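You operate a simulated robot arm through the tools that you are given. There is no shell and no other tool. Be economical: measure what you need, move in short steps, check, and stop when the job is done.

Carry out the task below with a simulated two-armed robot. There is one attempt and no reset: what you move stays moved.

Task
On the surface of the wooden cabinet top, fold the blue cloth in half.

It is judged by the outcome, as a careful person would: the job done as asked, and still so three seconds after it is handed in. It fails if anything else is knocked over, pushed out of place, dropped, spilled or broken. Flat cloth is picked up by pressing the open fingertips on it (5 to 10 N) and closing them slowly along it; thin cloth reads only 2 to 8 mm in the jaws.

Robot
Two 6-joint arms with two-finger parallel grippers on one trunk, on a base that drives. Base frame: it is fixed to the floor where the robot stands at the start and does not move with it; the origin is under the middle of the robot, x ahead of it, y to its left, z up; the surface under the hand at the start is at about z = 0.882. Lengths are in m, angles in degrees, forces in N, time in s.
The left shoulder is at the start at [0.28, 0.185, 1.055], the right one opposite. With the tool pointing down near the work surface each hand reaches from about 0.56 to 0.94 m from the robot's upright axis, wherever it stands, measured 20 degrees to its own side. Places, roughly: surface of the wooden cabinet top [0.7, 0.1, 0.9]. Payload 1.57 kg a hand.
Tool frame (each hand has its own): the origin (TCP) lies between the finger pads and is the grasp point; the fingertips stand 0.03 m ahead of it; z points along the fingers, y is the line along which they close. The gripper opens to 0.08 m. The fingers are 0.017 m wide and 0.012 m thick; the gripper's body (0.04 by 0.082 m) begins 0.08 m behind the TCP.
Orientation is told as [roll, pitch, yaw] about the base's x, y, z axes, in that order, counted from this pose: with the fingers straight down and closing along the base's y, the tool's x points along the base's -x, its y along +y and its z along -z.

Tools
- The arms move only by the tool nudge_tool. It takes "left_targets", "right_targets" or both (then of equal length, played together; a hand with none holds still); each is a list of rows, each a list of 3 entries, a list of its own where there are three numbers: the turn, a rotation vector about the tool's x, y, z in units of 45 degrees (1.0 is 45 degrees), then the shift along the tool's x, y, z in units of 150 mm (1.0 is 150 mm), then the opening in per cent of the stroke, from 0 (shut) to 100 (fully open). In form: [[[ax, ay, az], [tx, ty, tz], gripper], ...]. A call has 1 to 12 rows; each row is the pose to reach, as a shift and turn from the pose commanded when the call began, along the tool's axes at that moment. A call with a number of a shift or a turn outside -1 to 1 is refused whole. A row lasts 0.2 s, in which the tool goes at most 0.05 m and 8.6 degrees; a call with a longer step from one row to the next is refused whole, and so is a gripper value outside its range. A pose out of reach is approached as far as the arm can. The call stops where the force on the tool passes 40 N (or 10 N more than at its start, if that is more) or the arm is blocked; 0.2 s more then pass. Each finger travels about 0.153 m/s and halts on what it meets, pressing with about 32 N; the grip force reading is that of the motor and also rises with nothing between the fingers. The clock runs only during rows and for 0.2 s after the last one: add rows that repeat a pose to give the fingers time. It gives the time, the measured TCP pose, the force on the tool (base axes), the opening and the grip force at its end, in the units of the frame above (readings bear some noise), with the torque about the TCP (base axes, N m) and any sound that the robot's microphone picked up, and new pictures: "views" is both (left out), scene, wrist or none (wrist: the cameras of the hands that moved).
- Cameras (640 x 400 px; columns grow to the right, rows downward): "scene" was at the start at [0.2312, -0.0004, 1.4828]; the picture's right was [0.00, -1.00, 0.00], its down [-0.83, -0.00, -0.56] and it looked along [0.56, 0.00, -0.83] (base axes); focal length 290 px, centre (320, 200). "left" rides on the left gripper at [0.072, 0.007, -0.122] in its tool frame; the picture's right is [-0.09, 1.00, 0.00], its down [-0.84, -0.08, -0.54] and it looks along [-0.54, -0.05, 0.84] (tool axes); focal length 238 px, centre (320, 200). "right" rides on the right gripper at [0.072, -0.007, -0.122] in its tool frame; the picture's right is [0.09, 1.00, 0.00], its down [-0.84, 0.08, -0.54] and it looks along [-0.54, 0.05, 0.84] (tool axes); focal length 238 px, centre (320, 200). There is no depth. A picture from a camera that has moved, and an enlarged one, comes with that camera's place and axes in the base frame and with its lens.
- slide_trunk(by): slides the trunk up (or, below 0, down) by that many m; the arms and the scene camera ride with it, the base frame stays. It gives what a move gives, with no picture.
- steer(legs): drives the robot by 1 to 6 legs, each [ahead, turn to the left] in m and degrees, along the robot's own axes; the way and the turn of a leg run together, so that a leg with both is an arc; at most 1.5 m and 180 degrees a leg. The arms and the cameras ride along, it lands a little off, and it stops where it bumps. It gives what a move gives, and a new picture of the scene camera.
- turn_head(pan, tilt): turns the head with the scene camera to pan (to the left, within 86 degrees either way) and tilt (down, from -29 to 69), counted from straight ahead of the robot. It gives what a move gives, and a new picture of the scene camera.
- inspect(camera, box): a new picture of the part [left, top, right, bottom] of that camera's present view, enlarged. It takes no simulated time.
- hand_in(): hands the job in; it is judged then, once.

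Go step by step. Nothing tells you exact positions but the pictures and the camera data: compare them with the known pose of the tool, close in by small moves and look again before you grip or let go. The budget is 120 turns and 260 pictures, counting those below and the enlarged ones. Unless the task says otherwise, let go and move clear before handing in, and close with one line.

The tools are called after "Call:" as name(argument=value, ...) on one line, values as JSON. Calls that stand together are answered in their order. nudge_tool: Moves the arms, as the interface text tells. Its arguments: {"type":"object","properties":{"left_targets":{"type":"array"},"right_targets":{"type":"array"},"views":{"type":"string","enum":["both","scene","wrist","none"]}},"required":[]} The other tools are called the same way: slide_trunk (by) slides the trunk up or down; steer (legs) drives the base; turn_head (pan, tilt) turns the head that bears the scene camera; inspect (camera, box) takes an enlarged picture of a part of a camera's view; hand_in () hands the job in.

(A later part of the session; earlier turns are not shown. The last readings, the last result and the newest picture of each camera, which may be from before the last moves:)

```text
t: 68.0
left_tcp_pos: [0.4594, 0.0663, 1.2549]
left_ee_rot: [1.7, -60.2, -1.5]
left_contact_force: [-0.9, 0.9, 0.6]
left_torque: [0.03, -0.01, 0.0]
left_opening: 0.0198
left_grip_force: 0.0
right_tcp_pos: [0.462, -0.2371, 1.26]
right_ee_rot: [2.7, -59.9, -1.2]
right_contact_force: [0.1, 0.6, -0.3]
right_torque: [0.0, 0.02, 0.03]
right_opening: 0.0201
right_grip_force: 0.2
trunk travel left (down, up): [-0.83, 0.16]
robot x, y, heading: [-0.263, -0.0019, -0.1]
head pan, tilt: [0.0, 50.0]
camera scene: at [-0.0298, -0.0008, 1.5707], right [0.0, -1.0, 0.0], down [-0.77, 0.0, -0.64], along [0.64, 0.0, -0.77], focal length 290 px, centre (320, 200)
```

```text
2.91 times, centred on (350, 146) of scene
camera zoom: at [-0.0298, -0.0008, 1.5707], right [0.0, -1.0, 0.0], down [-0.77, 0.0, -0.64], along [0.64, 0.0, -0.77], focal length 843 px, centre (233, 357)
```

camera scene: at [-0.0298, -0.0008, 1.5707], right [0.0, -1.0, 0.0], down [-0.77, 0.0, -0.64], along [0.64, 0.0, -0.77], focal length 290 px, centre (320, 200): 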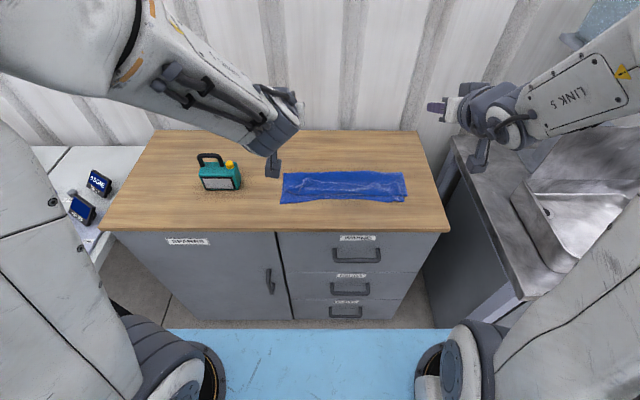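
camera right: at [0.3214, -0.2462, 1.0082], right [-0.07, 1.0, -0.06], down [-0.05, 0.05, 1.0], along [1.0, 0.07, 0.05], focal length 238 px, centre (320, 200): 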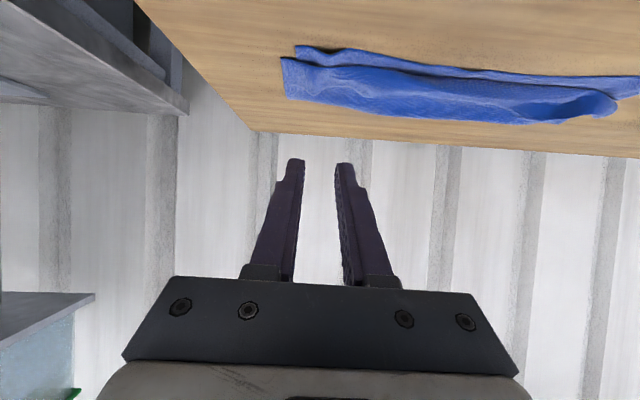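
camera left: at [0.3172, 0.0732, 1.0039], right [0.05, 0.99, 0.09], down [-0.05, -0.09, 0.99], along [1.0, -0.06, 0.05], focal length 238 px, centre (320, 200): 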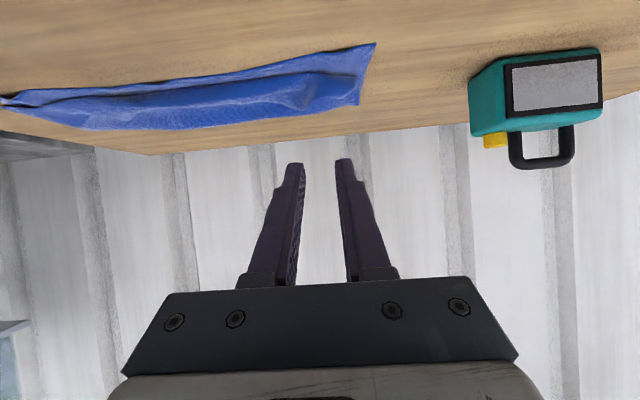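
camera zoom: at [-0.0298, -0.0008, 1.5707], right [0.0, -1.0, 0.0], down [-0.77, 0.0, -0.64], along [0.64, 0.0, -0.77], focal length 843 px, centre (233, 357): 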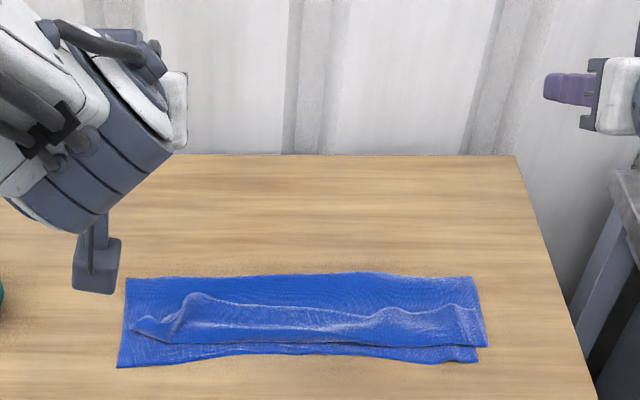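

Seen from above, the hem (about 4–5 cm) is still curled back on top, and the crease is at x ≈ 0.66. I'll turn the hands vertical again and look at the hem up close before working it.

Call:
nudge_tool(left_targets=[[[0, 0.18, 0], [0, 0, 0], 25], [[0, 0.36, 0], [0, 0, 0], 25], [[0, 0.54, 0], [0, 0, 0], 25], [[0, 0.72, 0], [0, 0, 0], 25], [[0, 0.9, 0], [0, 0, 0], 25], [[0, 1.0, 0], [0, 0, 0], 25], [[0, 1.0, 0], [0, 0, 0], 25]], right_targets=[[[0, 0.18, 0], [0, 0, 0], 25], [[0, 0.36, 0], [0, 0, 0], 25], [[0, 0.54, 0], [0, 0, 0], 25], [[0, 0.72, 0], [0, 0, 0], 25], [[0, 0.9, 0], [0, 0, 0], 25], [[0, 1.0, 0], [0, 0, 0], 25], [[0, 1.0, 0], [0, 0, 0], 25]], views="none")

Call:
nudge_tool(left_targets=[[[0, 0.17, 0], [0, 0, 0], 25], [[0, 0.34, 0], [0, 0, 0], 25], [[0, 0.34, 0], [0, 0, 0], 25]], right_targets=[[[0, 0.17, 0], [0, 0, 0], 25], [[0, 0.34, 0], [0, 0, 0], 25], [[0, 0.34, 0], [0, 0, 0], 25]], views="none")

Call:
slide_trunk(by=-0.17)

Call:
steer(legs=[[0.06, 0]])

Call:
inspect(camera="left", box=[0, 0, 640, 400])

Call:
inspect(camera="right", box=[0, 0, 640, 400])

```text
t: 69.6
left_tcp_pos: [0.4585, 0.0659, 1.2559]
left_ee_rot: [0.8, -15.1, -0.4]
left_contact_force: [0.3, -0.2, -0.6]
left_torque: [0.0, 0.01, -0.01]
left_opening: 0.0201
left_grip_force: 0.0
right_tcp_pos: [0.4632, -0.238, 1.2593]
right_ee_rot: [1.4, -14.9, 0.7]
right_contact_force: [0.4, -0.4, -0.7]
right_torque: [0.02, -0.01, 0.0]
right_opening: 0.0199
right_grip_force: 0.2
right hand out of reach, approached as far as the arm can: row 2
trunk travel left (down, up): [-0.83, 0.16]
robot x, y, heading: [-0.2679, 0.0015, -0.0]
head pan, tilt: [0.0, 50.0]
```

```text
t: 70.4
left_tcp_pos: [0.4574, 0.0651, 1.255]
left_ee_rot: [0.8, 0.2, -0.3]
left_contact_force: [0.1, -0.1, -0.3]
left_torque: [0.05, -0.01, 0.03]
left_opening: 0.0201
left_grip_force: 0.0
right_tcp_pos: [0.4626, -0.2372, 1.2587]
right_ee_rot: [1.5, 0.5, 1.2]
right_contact_force: [-0.1, -0.6, -0.3]
right_torque: [0.0, 0.06, -0.02]
right_opening: 0.0197
right_grip_force: 0.0
trunk travel left (down, up): [-0.83, 0.16]
robot x, y, heading: [-0.2693, -0.0002, -0.0]
head pan, tilt: [0.0, 50.0]
```

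```text
t: 72.4
left_tcp_pos: [0.4591, 0.0655, 1.0851]
left_ee_rot: [0.9, 0.1, -0.2]
left_contact_force: [0.1, -0.6, 0.0]
left_torque: [0.01, -0.03, 0.03]
left_opening: 0.0198
left_grip_force: 0.1
right_tcp_pos: [0.4617, -0.2372, 1.0898]
right_ee_rot: [1.3, 0.3, 1.2]
right_contact_force: [0.4, -0.1, -0.8]
right_torque: [-0.01, 0.03, 0.0]
right_opening: 0.0201
right_grip_force: 0.0
trunk travel left (down, up): [-0.66, 0.33]
robot x, y, heading: [-0.2658, 0.0013, -0.1]
head pan, tilt: [0.0, 50.0]
```

```text
t: 73.3
left_tcp_pos: [0.5171, 0.0668, 1.0852]
left_ee_rot: [0.8, 0.0, -0.2]
left_contact_force: [-1.2, -0.4, 0.5]
left_torque: [0.0, -0.01, -0.03]
left_opening: 0.0199
left_grip_force: 0.1
right_tcp_pos: [0.5213, -0.237, 1.0905]
right_ee_rot: [1.4, 0.3, 1.2]
right_contact_force: [-0.5, -0.4, -0.6]
right_torque: [0.04, -0.01, 0.0]
right_opening: 0.0199
right_grip_force: 0.1
trunk travel left (down, up): [-0.66, 0.33]
robot x, y, heading: [-0.2059, 0.0027, 0.1]
head pan, tilt: [0.0, 50.0]
camera scene: at [0.0292, -0.001, 1.4008], right [0.0, -1.0, 0.0], down [-0.77, 0.0, -0.64], along [0.64, 0.0, -0.77], focal length 290 px, centre (320, 200)
```

scene: 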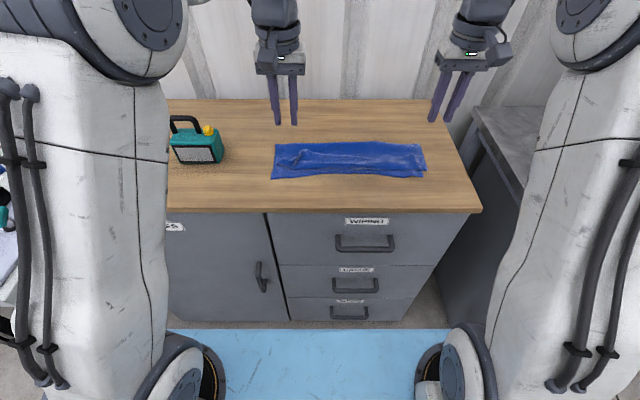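

```text
1.00 times, centred on (320, 200) of left (not enlarged: the box is as wide or as high as the picture)
camera zoom: at [0.4455, 0.0713, 1.2087], right [0.1, 1.0, 0.01], down [0.84, -0.09, 0.54], along [0.54, -0.04, -0.84], focal length 238 px, centre (320, 200)
```

zoom: 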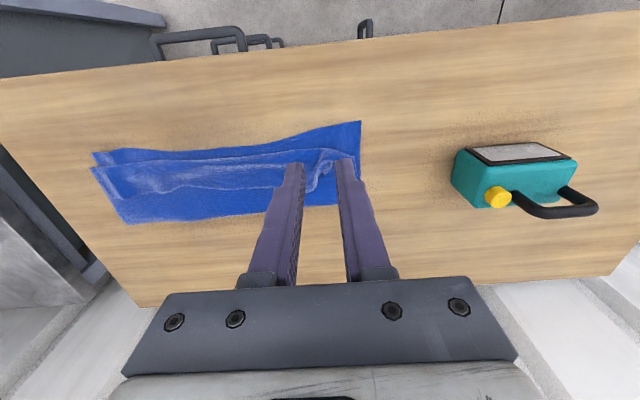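

```text
1.00 times, centred on (320, 200) of right (not enlarged: the box is as wide or as high as the picture)
camera zoom: at [0.4505, -0.2479, 1.2116], right [-0.11, 0.99, 0.02], down [0.84, 0.08, 0.54], along [0.53, 0.08, -0.84], focal length 238 px, centre (320, 200)
```

zoom: 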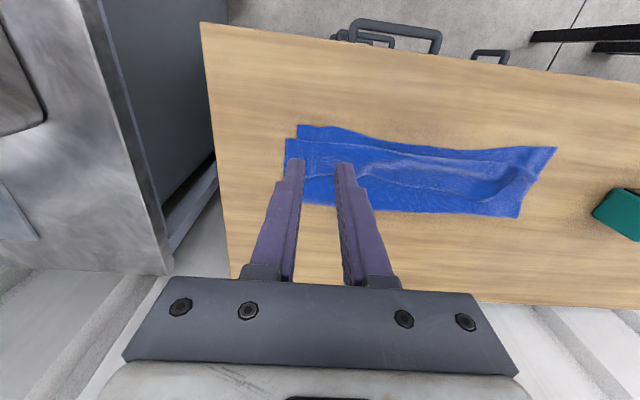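

Call:
inspect(camera="left", box=[80, 110, 380, 230])

Call:
inspect(camera="right", box=[270, 110, 570, 230])

Call:
inspect(camera="scene", box=[260, 130, 440, 190])

```text
2.13 times, centred on (230, 170) of left
camera zoom: at [0.4455, 0.0713, 1.2087], right [0.1, 1.0, 0.01], down [0.84, -0.09, 0.54], along [0.54, -0.04, -0.84], focal length 508 px, centre (512, 264)
```

zoom: 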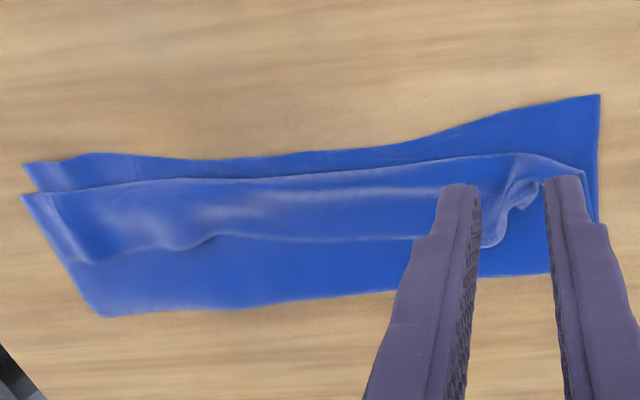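

```text
2.13 times, centred on (420, 170) of right
camera zoom: at [0.4505, -0.2479, 1.2116], right [-0.11, 0.99, 0.02], down [0.84, 0.08, 0.54], along [0.53, 0.08, -0.84], focal length 508 px, centre (107, 264)
```

zoom: 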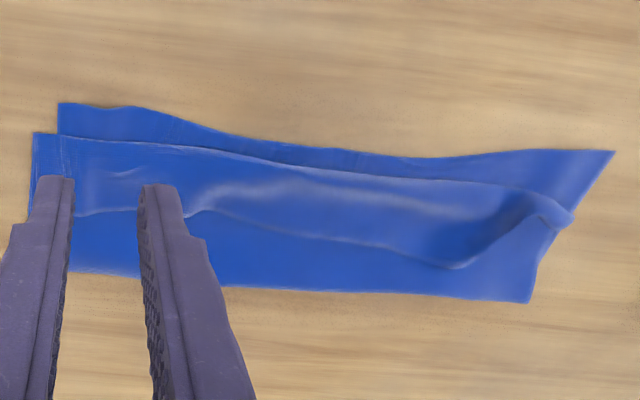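

```text
3.56 times, centred on (350, 160) of scene
camera zoom: at [0.0292, -0.001, 1.4008], right [0.0, -1.0, 0.0], down [-0.77, 0.0, -0.64], along [0.64, 0.0, -0.77], focal length 1030 px, centre (213, 342)
```

zoom: 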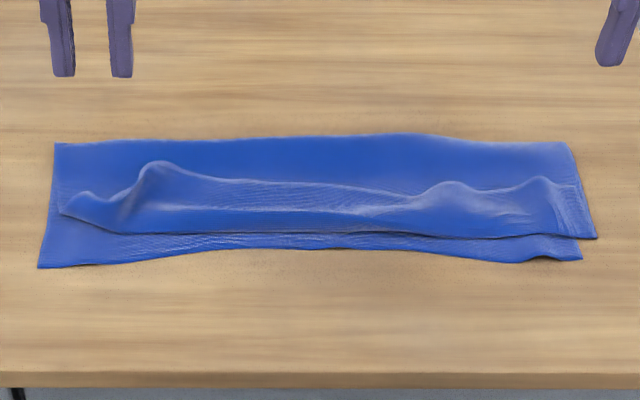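

Now I can see it clearly: the lip lies at x ≈ 0.60–0.62 with raised bumps where it was pinched, at (0.622, 0.04) and (0.605, −0.235). This time I'll grip only the outermost ~8 mm of the edge at these bumps, so almost no hem is left to curl. Moving above them.

Call:
nudge_tool(left_targets=[[[0, 0, 0], [-0.2, -0.05, 0.1], 35], [[0, 0, 0], [-0.45, -0.1, 0.25], 35], [[0, 0, 0], [-0.7, -0.165, 0.4], 35], [[0, 0, 0], [-0.7, -0.165, 0.7], 35], [[0, 0, 0], [-0.7, -0.165, 0.7], 35]], right_targets=[[[0, 0, 0], [-0.2, 0, 0.1], 40], [[0, 0, 0], [-0.4, 0.02, 0.25], 40], [[0, 0, 0], [-0.59, 0.03, 0.45], 40], [[0, 0, 0], [-0.59, 0.03, 0.73], 40], [[0, 0, 0], [-0.59, 0.03, 0.73], 40]], views="wrist")

Call:
inspect(camera="left", box=[220, 80, 420, 205])

Call:
inspect(camera="right", box=[220, 80, 420, 205])

```text
t: 74.5
left_tcp_pos: [0.6243, 0.0417, 0.9812]
left_ee_rot: [0.7, 0.1, -0.2]
left_contact_force: [0.1, 0.5, -0.5]
left_torque: [0.01, 0.01, -0.02]
left_opening: 0.028
left_grip_force: 0.0
right_tcp_pos: [0.6109, -0.2278, 0.9795]
right_ee_rot: [1.4, 0.3, 1.3]
right_contact_force: [-0.1, 0.1, 0.2]
right_torque: [0.03, 0.01, -0.01]
right_opening: 0.0319
right_grip_force: 0.0
trunk travel left (down, up): [-0.66, 0.33]
robot x, y, heading: [-0.2078, 0.0011, -0.2]
head pan, tilt: [0.0, 50.0]
camera right: at [0.5398, -0.2376, 1.1015], right [-0.11, 0.99, 0.02], down [0.84, 0.08, 0.54], along [0.53, 0.08, -0.84], focal length 238 px, centre (320, 200)
camera left: at [0.552, 0.0471, 1.1037], right [0.1, 1.0, 0.01], down [0.84, -0.09, 0.54], along [0.54, -0.04, -0.84], focal length 238 px, centre (320, 200)
```

right: 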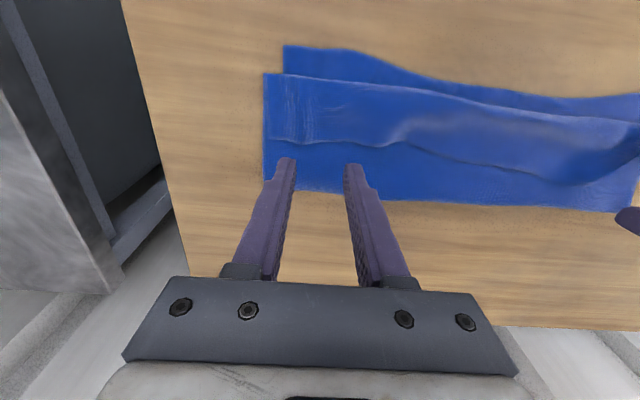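
left: 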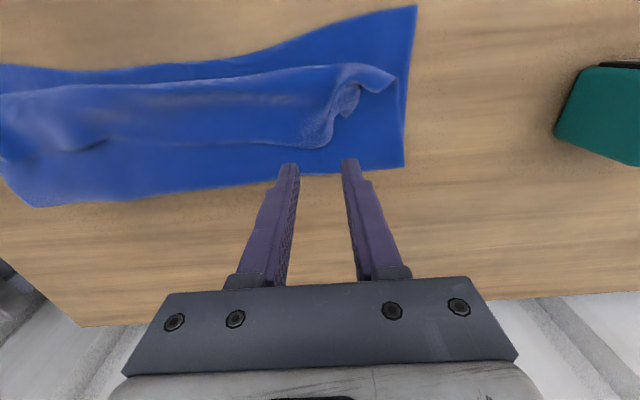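

```text
3.20 times, centred on (320, 142) of left
camera zoom: at [0.552, 0.0471, 1.1037], right [0.1, 1.0, 0.01], down [0.84, -0.09, 0.54], along [0.54, -0.04, -0.84], focal length 763 px, centre (320, 384)
```

zoom: 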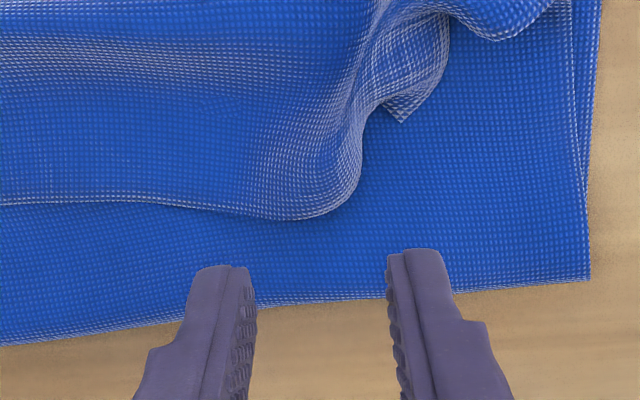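

```text
3.20 times, centred on (320, 142) of right
camera zoom: at [0.5398, -0.2376, 1.1015], right [-0.11, 0.99, 0.02], down [0.84, 0.08, 0.54], along [0.53, 0.08, -0.84], focal length 763 px, centre (320, 384)
```

zoom: 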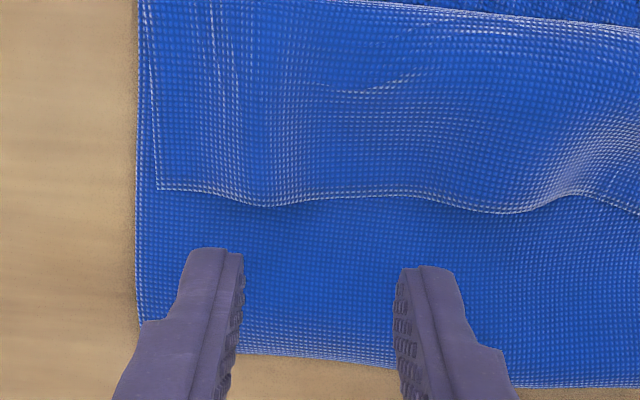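

The right lip is at x ≈ 0.613 along y −0.27…−0.18. The left lip bump is at (0.63, 0.04), with its corner tucked beside it. Lowering until just above the layers.

Call:
nudge_tool(left_targets=[[[0, 0, 0], [0, -0.01, 0.15], 35], [[0, 0, 0], [0, -0.01, 0.3], 35], [[0, 0, 0], [0, -0.01, 0.41], 35], [[0, 0, 0], [0, -0.01, 0.42], 35]], right_targets=[[[0, 0, 0], [0, -0.05, 0.15], 45], [[0, 0, 0], [0, -0.05, 0.3], 45], [[0, 0, 0], [0, -0.05, 0.39], 45], [[0, 0, 0], [0, -0.05, 0.4], 45]], views="wrist")

Call:
inspect(camera="left", box=[220, 80, 420, 205])

Call:
inspect(camera="right", box=[220, 80, 420, 205])

```text
t: 75.5
left_tcp_pos: [0.6227, 0.041, 0.918]
left_ee_rot: [0.8, 0.1, -0.3]
left_contact_force: [-0.1, 0.1, 0.6]
left_torque: [0.03, 0.01, -0.01]
left_opening: 0.0279
left_grip_force: 0.0
right_tcp_pos: [0.6096, -0.2358, 0.9193]
right_ee_rot: [1.4, 0.3, 1.2]
right_contact_force: [0.1, -0.8, 0.9]
right_torque: [0.0, 0.02, 0.01]
right_opening: 0.036
right_grip_force: 0.2
trunk travel left (down, up): [-0.66, 0.33]
robot x, y, heading: [-0.2043, 0.0009, -0.1]
head pan, tilt: [0.0, 50.0]
camera right: at [0.539, -0.2452, 1.0414], right [-0.11, 0.99, 0.02], down [0.84, 0.08, 0.54], along [0.53, 0.08, -0.84], focal length 238 px, centre (320, 200)
camera left: at [0.5513, 0.0462, 1.0409], right [0.1, 1.0, 0.01], down [0.84, -0.09, 0.54], along [0.54, -0.04, -0.84], focal length 238 px, centre (320, 200)
```

right: 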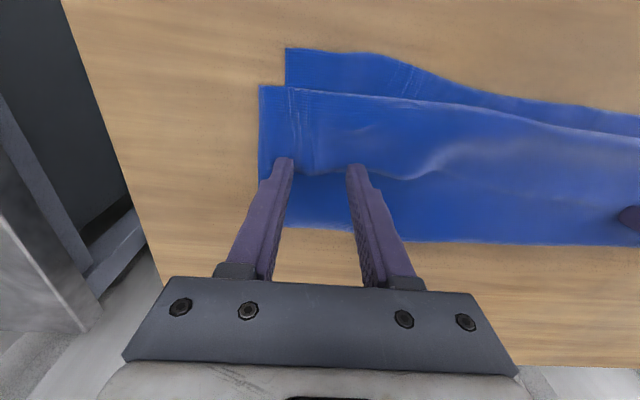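
left: 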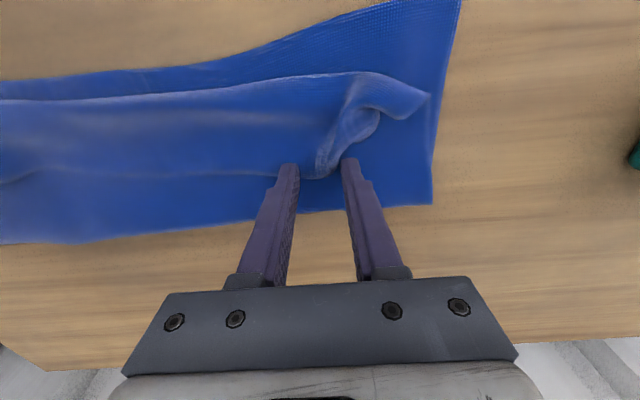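

```text
3.20 times, centred on (320, 142) of left
camera zoom: at [0.5513, 0.0462, 1.0409], right [0.1, 1.0, 0.01], down [0.84, -0.09, 0.54], along [0.54, -0.04, -0.84], focal length 763 px, centre (320, 384)
```

zoom: 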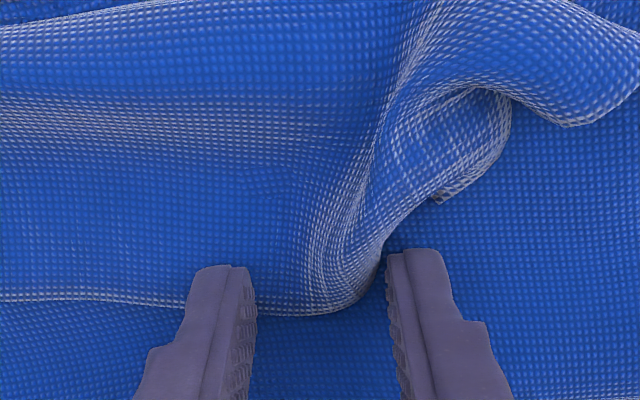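

```text
3.20 times, centred on (320, 142) of right
camera zoom: at [0.539, -0.2452, 1.0414], right [-0.11, 0.99, 0.02], down [0.84, 0.08, 0.54], along [0.53, 0.08, -0.84], focal length 763 px, centre (320, 384)
```

zoom: 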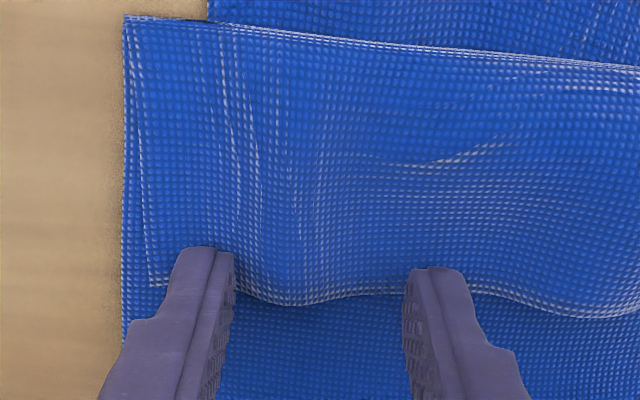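

The left fingers straddle the bump neatly, and the right ones straddle their ripple with the lip edge between the pads. Lowering 2 mm and closing slowly.

Call:
nudge_tool(left_targets=[[[0, 0, 0], [0, 0, 0.008], 35], [[0, 0, 0], [0, 0, 0.014], 32], [[0, 0, 0], [0, 0, 0.014], 27], [[0, 0, 0], [0, 0, 0.014], 22], [[0, 0, 0], [0, 0, 0.014], 17], [[0, 0, 0], [0, 0, 0.014], 12], [[0, 0, 0], [0, 0, 0.014], 7], [[0, 0, 0], [0, 0, 0.014], 3], [[0, 0, 0], [0, 0, 0.014], 0], [[0, 0, 0], [0, 0, 0.014], 0], [[0, 0, 0], [0, 0, 0.0], 0], [[0, 0, 0], [0, 0, 0.0], 0]], right_targets=[[[0, 0, 0], [0, 0, 0.012], 45], [[0, 0, 0], [0, 0, 0.02], 41], [[0, 0, 0], [0, 0, 0.02], 36], [[0, 0, 0], [0, 0, 0.02], 31], [[0, 0, 0], [0, 0, 0.02], 26], [[0, 0, 0], [0, 0, 0.02], 21], [[0, 0, 0], [0, 0, 0.02], 16], [[0, 0, 0], [0, 0, 0.02], 11], [[0, 0, 0], [0, 0, 0.02], 6], [[0, 0, 0], [0, 0, 0.02], 0], [[0, 0, 0], [0, 0, 0.01], 0], [[0, 0, 0], [0, 0, 0.0], 0]], views="wrist")

Call:
inspect(camera="left", box=[220, 80, 420, 205])

Call:
inspect(camera="right", box=[220, 80, 420, 205])

```text
t: 78.1
left_tcp_pos: [0.6226, 0.0406, 0.9169]
left_ee_rot: [0.8, 0.0, -0.2]
left_contact_force: [-0.4, -0.3, -0.3]
left_torque: [-0.05, 0.01, 0.0]
left_opening: 0.0022
left_grip_force: 24.2
right_tcp_pos: [0.6086, -0.2359, 0.9194]
right_ee_rot: [1.4, 0.2, 1.2]
right_contact_force: [-0.2, -0.2, -0.1]
right_torque: [0.01, 0.0, 0.01]
right_opening: 0.0
right_grip_force: 21.6
trunk travel left (down, up): [-0.66, 0.33]
robot x, y, heading: [-0.2101, -0.0012, 0.1]
head pan, tilt: [0.0, 50.0]
camera right: at [0.5383, -0.2454, 1.0418], right [-0.11, 0.99, 0.02], down [0.84, 0.08, 0.54], along [0.53, 0.08, -0.84], focal length 238 px, centre (320, 200)
camera left: at [0.551, 0.0466, 1.0397], right [0.1, 1.0, 0.01], down [0.84, -0.09, 0.54], along [0.54, -0.04, -0.84], focal length 238 px, centre (320, 200)
```

right: 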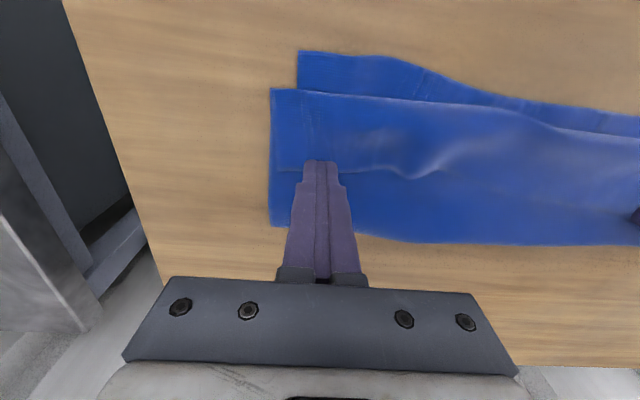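
left: 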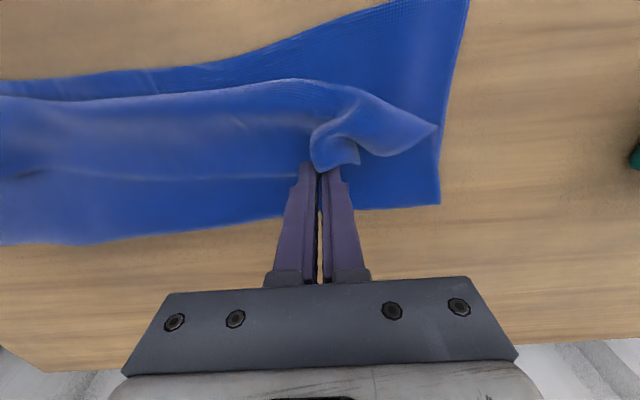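

```text
3.20 times, centred on (320, 142) of left
camera zoom: at [0.551, 0.0466, 1.0397], right [0.1, 1.0, 0.01], down [0.84, -0.09, 0.54], along [0.54, -0.04, -0.84], focal length 763 px, centre (320, 384)
```

zoom: 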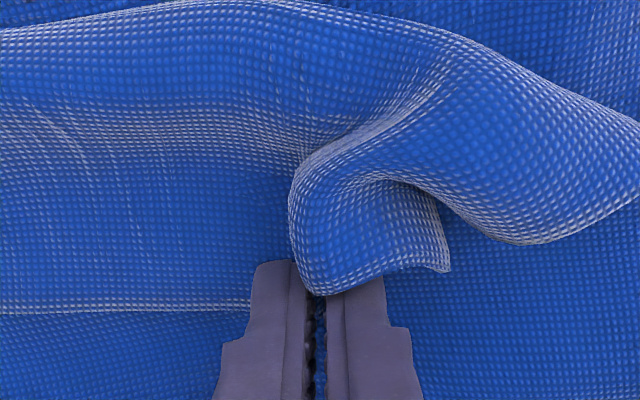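

```text
3.20 times, centred on (320, 142) of right
camera zoom: at [0.5383, -0.2454, 1.0418], right [-0.11, 0.99, 0.02], down [0.84, 0.08, 0.54], along [0.53, 0.08, -0.84], focal length 763 px, centre (320, 384)
```

zoom: 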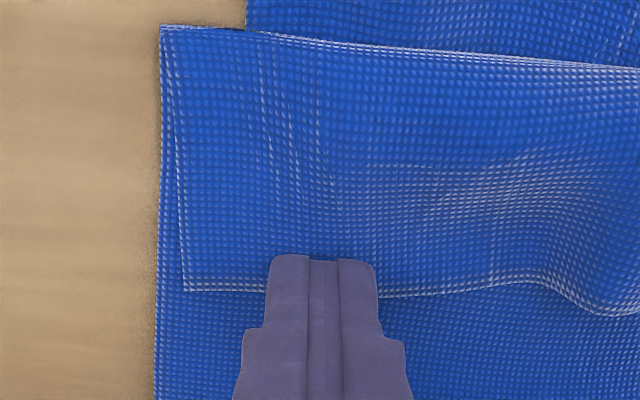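

The left hand holds something (2.2 mm) but the right slipped. I'll lift the left slightly to check what it holds, and move the right to its more prominent ripple at y ≈ −0.174.

Call:
nudge_tool(left_targets=[[[0, 0, 0], [0, 0, -0.06], 0], [[0, 0, 0], [0, 0, -0.13], 0], [[0, 0, 0], [0, 0, -0.2], 0], [[0, 0, 0], [0, 0, -0.2], 0], [[0, 0, 0], [0, 0, -0.2], 0]], right_targets=[[[0, 0, 0], [0, 0, -0.2], 0], [[0, 0, 0], [0.0, 0.15, -0.2], 35], [[0, 0, 0], [0.02, 0.41, -0.2], 40], [[0, 0, 0], [0.02, 0.41, -0.1], 40], [[0, 0, 0], [0.02, 0.41, -0.1], 40]], views="both")

Call:
inspect(camera="right", box=[220, 80, 420, 205])

Call:
inspect(camera="scene", box=[260, 120, 440, 190])

```text
t: 79.3
left_tcp_pos: [0.6211, 0.0405, 0.947]
left_ee_rot: [0.8, 0.1, -0.3]
left_contact_force: [0.7, -0.7, -0.6]
left_torque: [0.0, -0.02, -0.01]
left_opening: 0.0022
left_grip_force: 24.1
right_tcp_pos: [0.6053, -0.1743, 0.9369]
right_ee_rot: [1.4, 0.3, 1.2]
right_contact_force: [0.3, 0.4, -0.1]
right_torque: [0.01, 0.02, 0.02]
right_opening: 0.0319
right_grip_force: 0.0
trunk travel left (down, up): [-0.66, 0.33]
robot x, y, heading: [-0.207, 0.0003, -0.5]
head pan, tilt: [0.0, 50.0]
camera scene: at [0.0297, -0.0009, 1.4007], right [0.0, -1.0, 0.0], down [-0.77, 0.0, -0.64], along [0.64, 0.0, -0.77], focal length 290 px, centre (320, 200)
camera right: at [0.534, -0.1839, 1.0575], right [-0.11, 0.99, 0.02], down [0.84, 0.08, 0.54], along [0.53, 0.08, -0.84], focal length 238 px, centre (320, 200)
camera left: at [0.5505, 0.0464, 1.0704], right [0.1, 1.0, 0.01], down [0.84, -0.09, 0.54], along [0.54, -0.04, -0.84], focal length 238 px, centre (320, 200)
```

scene: 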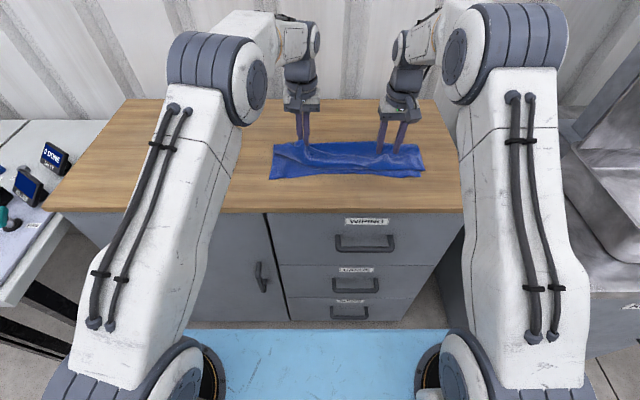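
right: 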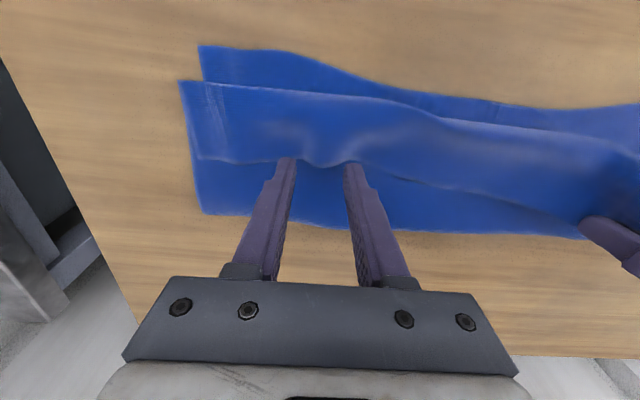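
left: 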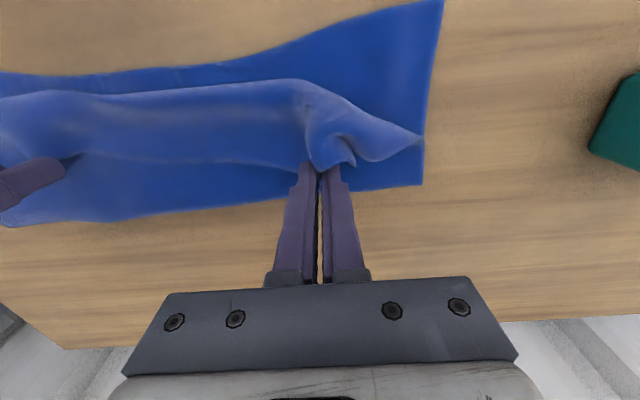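

```text
3.20 times, centred on (320, 142) of right
camera zoom: at [0.534, -0.1839, 1.0575], right [-0.11, 0.99, 0.02], down [0.84, 0.08, 0.54], along [0.53, 0.08, -0.84], focal length 763 px, centre (320, 384)
```

zoom: 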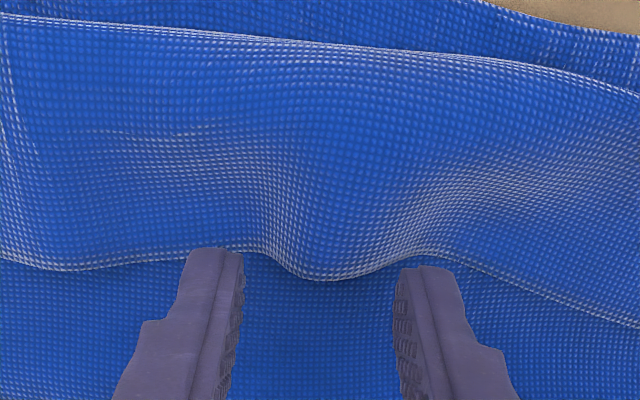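

```text
3.56 times, centred on (350, 155) of scene
camera zoom: at [0.0297, -0.0009, 1.4007], right [0.0, -1.0, 0.0], down [-0.77, 0.0, -0.64], along [0.64, 0.0, -0.77], focal length 1030 px, centre (213, 360)
```

zoom: 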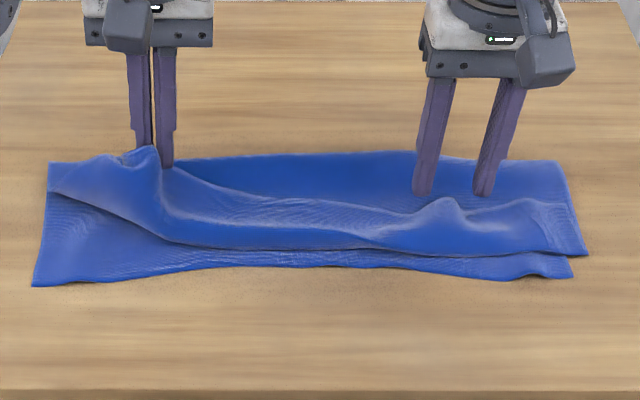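

The left hand is holding the hem lip, just as wanted. The right fingers straddle the ripple; I'll lower and close around it.

Call:
nudge_tool(right_targets=[[[0, 0, 0], [0, 0, 0.08], 40], [[0, 0, 0], [0, 0, 0.125], 40], [[0, 0, 0], [0, 0, 0.13], 35], [[0, 0, 0], [0, 0, 0.13], 30], [[0, 0, 0], [0, 0, 0.13], 25], [[0, 0, 0], [0, 0, 0.13], 20], [[0, 0, 0], [0, 0, 0.13], 15], [[0, 0, 0], [0, 0, 0.13], 10], [[0, 0, 0], [0, 0, 0.13], 5], [[0, 0, 0], [0, 0, 0.13], 0], [[0, 0, 0], [0, 0, 0.13], 0]], views="wrist")

```text
t: 81.7
left_tcp_pos: [0.6224, 0.041, 0.9463]
left_ee_rot: [0.8, 0.1, -0.3]
left_contact_force: [0.1, -1.6, -0.1]
left_torque: [-0.01, 0.02, 0.01]
left_opening: 0.0022
left_grip_force: 23.7
right_tcp_pos: [0.606, -0.1737, 0.9156]
right_ee_rot: [1.4, 0.3, 1.2]
right_contact_force: [0.7, 1.5, 0.2]
right_torque: [0.0, 0.01, 0.02]
right_opening: 0.0025
right_grip_force: 24.1
trunk travel left (down, up): [-0.66, 0.33]
robot x, y, heading: [-0.2094, -0.0009, -0.0]
head pan, tilt: [0.0, 50.0]
camera right: at [0.5345, -0.1837, 1.0382], right [-0.11, 0.99, 0.02], down [0.84, 0.08, 0.54], along [0.53, 0.08, -0.84], focal length 238 px, centre (320, 200)
```

right: 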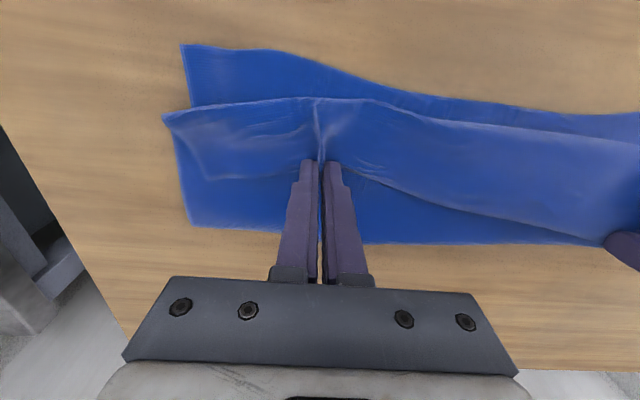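

Both lips are held. I'll lift and move outward to lay more of the bottom layer down, moving the crease toward x ≈ 0.69.

Call:
nudge_tool(left_targets=[[[0, 0, 0], [0, 0, -0.1], 0], [[0, 0, 0], [-0.1, 0, -0.28], 0], [[0, 0, 0], [-0.22, 0, -0.4], 0], [[0, 0, 0], [-0.36, 0, -0.47], 0], [[0, 0, 0], [-0.52, 0, -0.49], 0], [[0, 0, 0], [-0.52, 0, -0.49], 0]], right_targets=[[[0, 0, 0], [0, 0, -0.2], 0], [[0, 0, 0], [-0.12, 0, -0.42], 0], [[0, 0, 0], [-0.26, 0, -0.58], 0], [[0, 0, 0], [-0.43, 0, -0.66], 0], [[0, 0, 0], [-0.627, 0, -0.69], 0], [[0, 0, 0], [-0.627, 0, -0.69], 0]], views="both")

Call:
inspect(camera="scene", box=[260, 110, 440, 190])

```text
t: 83.1
left_tcp_pos: [0.6559, 0.0476, 1.0094]
left_ee_rot: [0.7, 0.0, -0.3]
left_contact_force: [0.9, -6.8, 0.2]
left_torque: [-0.21, 0.0, 0.02]
left_opening: 0.0022
left_grip_force: 23.8
left hand out of reach, approached as far as the arm can: row 4, 5, 6
right_tcp_pos: [0.6702, -0.1743, 1.0133]
right_ee_rot: [1.5, 0.3, 1.1]
right_contact_force: [-0.4, 5.3, -0.4]
right_torque: [0.23, 0.01, -0.13]
right_opening: 0.0025
right_grip_force: 24.3
right hand out of reach, approached as far as the arm can: row 5, 6
trunk travel left (down, up): [-0.66, 0.33]
robot x, y, heading: [-0.2078, -0.0006, -0.1]
head pan, tilt: [0.0, 50.0]
camera scene: at [0.0297, -0.001, 1.4007], right [0.0, -1.0, 0.0], down [-0.77, 0.0, -0.64], along [0.64, 0.0, -0.77], focal length 290 px, centre (320, 200)
camera right: at [0.5991, -0.1846, 1.1359], right [-0.11, 0.99, 0.03], down [0.84, 0.08, 0.54], along [0.53, 0.08, -0.84], focal length 238 px, centre (320, 200)
camera left: at [0.5851, 0.0539, 1.1329], right [0.1, 1.0, 0.01], down [0.84, -0.09, 0.54], along [0.54, -0.04, -0.84], focal length 238 px, centre (320, 200)
```

scene: 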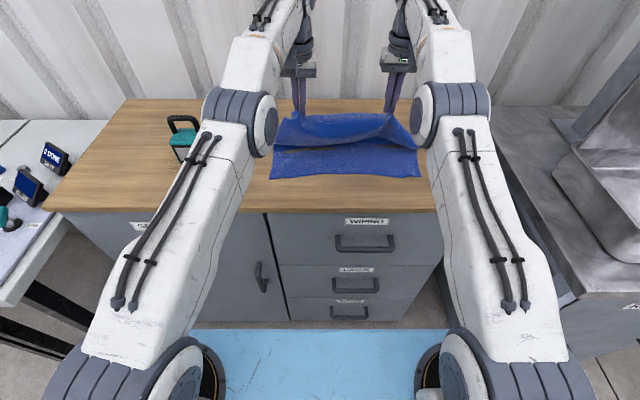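
right: 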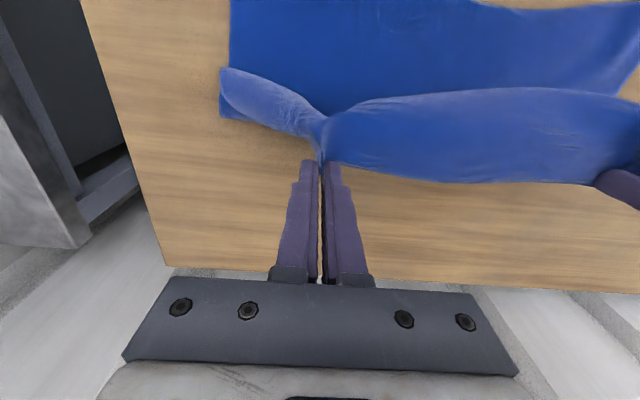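
left: 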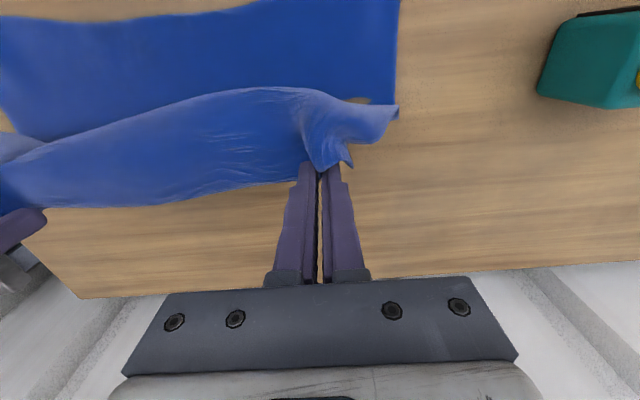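

```text
3.56 times, centred on (350, 150) of scene
camera zoom: at [0.0297, -0.001, 1.4007], right [0.0, -1.0, 0.0], down [-0.77, 0.0, -0.64], along [0.64, 0.0, -0.77], focal length 1030 px, centre (213, 378)
```

zoom: 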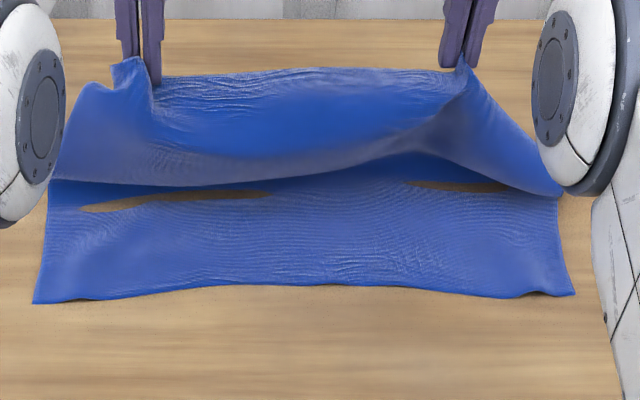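

The flap now stands up from the lip, with the bottom layer flat from x ≈ 0.54. I'll drive forward 2.5 cm to set the crease, then back and down to fold it over.

Call:
steer(legs=[[0.025, 0], [-0.075, 0]])

Call:
nudge_tool(left_targets=[[[0, -0.15, 0], [0, 0, 0.05], 0], [[0, -0.3, 0], [0, 0, 0.1], 0], [[0, -0.45, 0], [0, 0, 0.15], 0], [[0, -0.6, 0], [0, 0, 0.18], 0], [[0, -0.6, 0], [0, 0, 0.18], 0]], right_targets=[[[0, -0.15, 0], [0, 0, 0.05], 0], [[0, -0.3, 0], [0, 0, 0.1], 0], [[0, -0.45, 0], [0, 0, 0.15], 0], [[0, -0.6, 0], [0, 0, 0.18], 0], [[0, -0.6, 0], [0, 0, 0.18], 0]], views="wrist")

Call:
inspect(camera="scene", box=[260, 100, 440, 180])

```text
t: 84.6
left_tcp_pos: [0.6056, 0.0476, 1.0098]
left_ee_rot: [0.8, 0.2, -0.4]
left_contact_force: [-1.2, -8.4, 0.4]
left_torque: [-0.31, 0.02, 0.05]
left_opening: 0.0022
left_grip_force: 23.3
right_tcp_pos: [0.6189, -0.1757, 1.0155]
right_ee_rot: [1.4, 0.4, 1.1]
right_contact_force: [1.1, 9.6, -0.9]
right_torque: [0.28, 0.01, -0.09]
right_opening: 0.0027
right_grip_force: 23.7
trunk travel left (down, up): [-0.66, 0.33]
robot x, y, heading: [-0.2594, -0.0003, -0.0]
head pan, tilt: [0.0, 50.0]
camera scene: at [-0.0217, -0.0011, 1.4006], right [0.0, -1.0, 0.0], down [-0.77, 0.0, -0.64], along [0.64, 0.0, -0.77], focal length 290 px, centre (320, 200)
```

scene: 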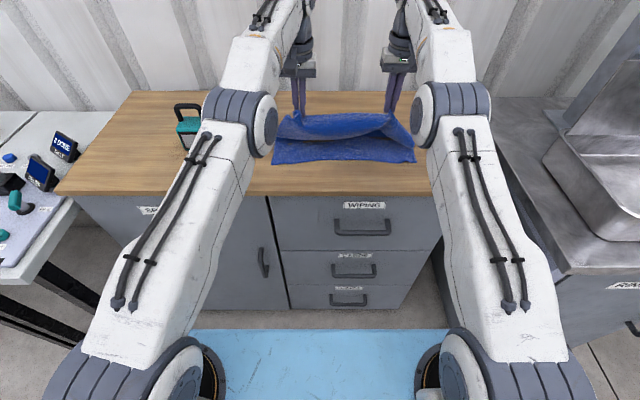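

```text
t: 85.8
left_tcp_pos: [0.6045, 0.048, 0.9831]
left_ee_rot: [0.8, -27.2, -0.8]
left_contact_force: [-0.4, -7.0, 0.8]
left_torque: [-0.24, -0.03, -0.05]
left_opening: 0.0022
left_grip_force: 23.8
right_tcp_pos: [0.6169, -0.1745, 0.9875]
right_ee_rot: [1.6, -26.7, 0.5]
right_contact_force: [-0.9, 5.5, 0.2]
right_torque: [0.21, 0.0, 0.03]
right_opening: 0.0025
right_grip_force: 24.1
trunk travel left (down, up): [-0.66, 0.33]
robot x, y, heading: [-0.2602, -0.0013, -0.0]
head pan, tilt: [0.0, 50.0]
camera right: at [0.4985, -0.1846, 1.0639], right [-0.1, 0.99, -0.02], down [0.5, 0.07, 0.86], along [0.86, 0.08, -0.51], focal length 238 px, centre (320, 200)
camera left: at [0.4856, 0.055, 1.0593], right [0.09, 0.99, 0.05], down [0.5, -0.09, 0.86], along [0.86, -0.05, -0.5], focal length 238 px, centre (320, 200)
```

right: 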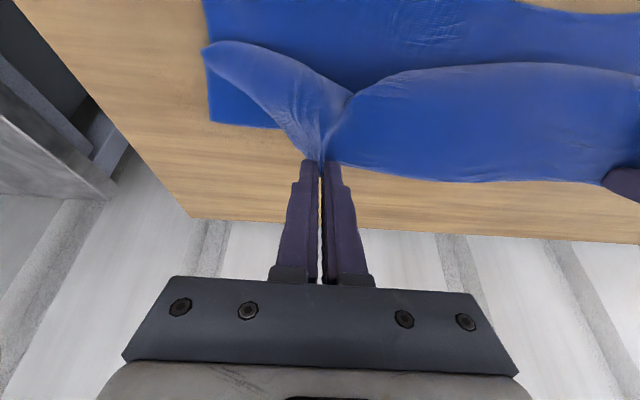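
left: 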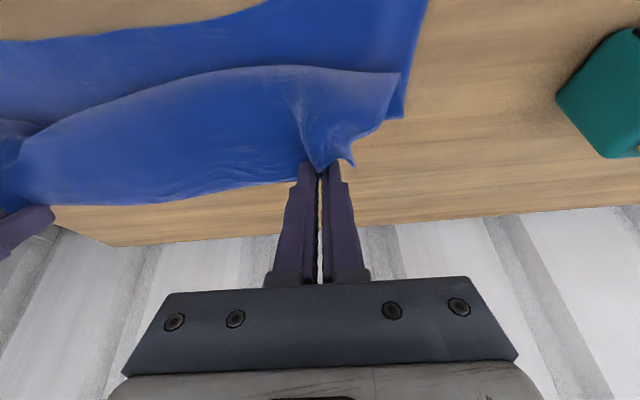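

```text
3.56 times, centred on (350, 140) of scene
camera zoom: at [-0.0222, -0.0011, 1.4007], right [0.0, -1.0, 0.0], down [-0.77, 0.0, -0.64], along [0.64, 0.0, -0.77], focal length 1030 px, centre (213, 413)
```

zoom: 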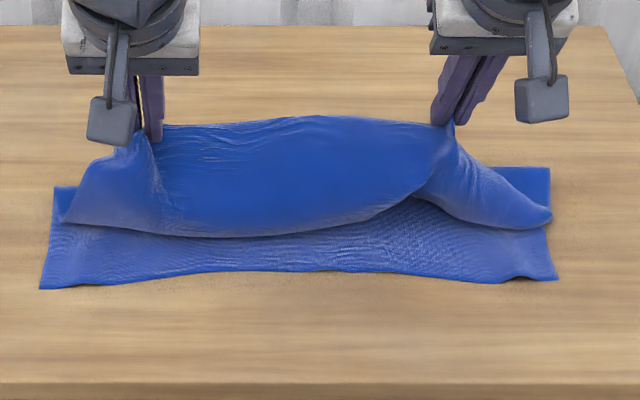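

The crease is still about 12 cm from the near edge, so the bottom layer needs re-laying further out. I'll drive forward to pull the flap nearly flat beyond the middle, then lower it.

Call:
steer(legs=[[0.17, 0]])

Call:
slide_trunk(by=-0.045)

Call:
inspect(camera="scene", box=[240, 100, 460, 220])

```text
t: 87.2
left_tcp_pos: [0.7791, 0.0489, 0.9819]
left_ee_rot: [0.8, -27.0, -0.7]
left_contact_force: [0.6, -7.9, 0.0]
left_torque: [-0.15, -0.01, -0.08]
left_opening: 0.0025
left_grip_force: 24.2
right_tcp_pos: [0.7926, -0.1752, 0.988]
right_ee_rot: [1.7, -26.7, 0.6]
right_contact_force: [0.2, 8.0, 0.1]
right_torque: [0.26, -0.02, 0.04]
right_opening: 0.0024
right_grip_force: 24.0
trunk travel left (down, up): [-0.66, 0.33]
robot x, y, heading: [-0.0839, -0.0025, 0.2]
head pan, tilt: [0.0, 50.0]
camera scene: at [0.1521, -0.0012, 1.4008], right [0.0, -1.0, 0.0], down [-0.77, 0.0, -0.64], along [0.64, 0.0, -0.77], focal length 290 px, centre (320, 200)
```

scene: 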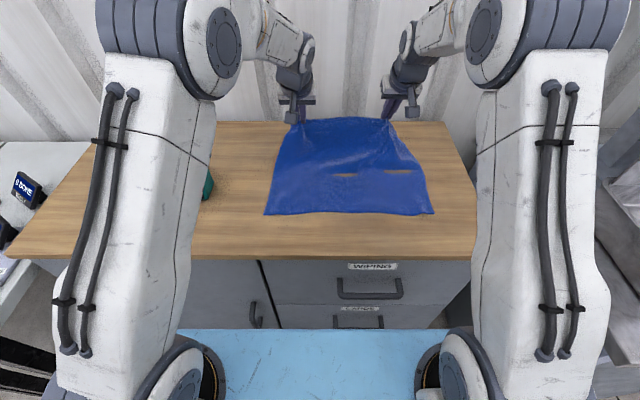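

```text
t: 88.1
left_tcp_pos: [0.7789, 0.0491, 0.9371]
left_ee_rot: [0.8, -27.0, -0.7]
left_contact_force: [0.4, -6.0, -0.1]
left_torque: [-0.18, -0.02, -0.04]
left_opening: 0.0024
left_grip_force: 23.9
right_tcp_pos: [0.7924, -0.1745, 0.9419]
right_ee_rot: [1.6, -26.7, 0.4]
right_contact_force: [-0.1, 6.3, -0.3]
right_torque: [0.22, 0.01, 0.02]
right_opening: 0.0022
right_grip_force: 24.4
trunk travel left (down, up): [-0.615, 0.375]
robot x, y, heading: [-0.0838, -0.0004, -0.3]
head pan, tilt: [0.0, 50.0]
```

```text
2.91 times, centred on (350, 160) of scene
camera zoom: at [0.1523, -0.0012, 1.3557], right [0.0, -1.0, 0.0], down [-0.77, 0.0, -0.64], along [0.64, 0.0, -0.77], focal length 843 px, centre (233, 316)
```

zoom: 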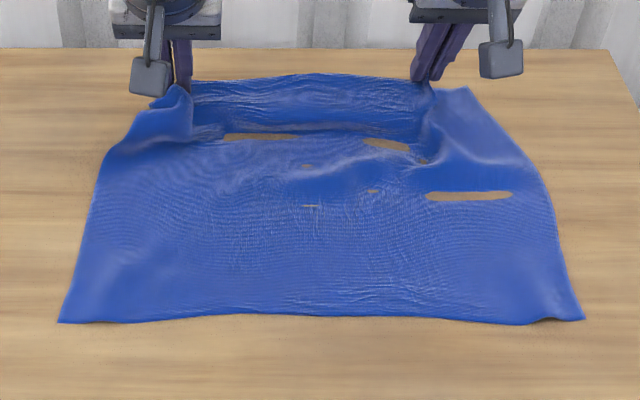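

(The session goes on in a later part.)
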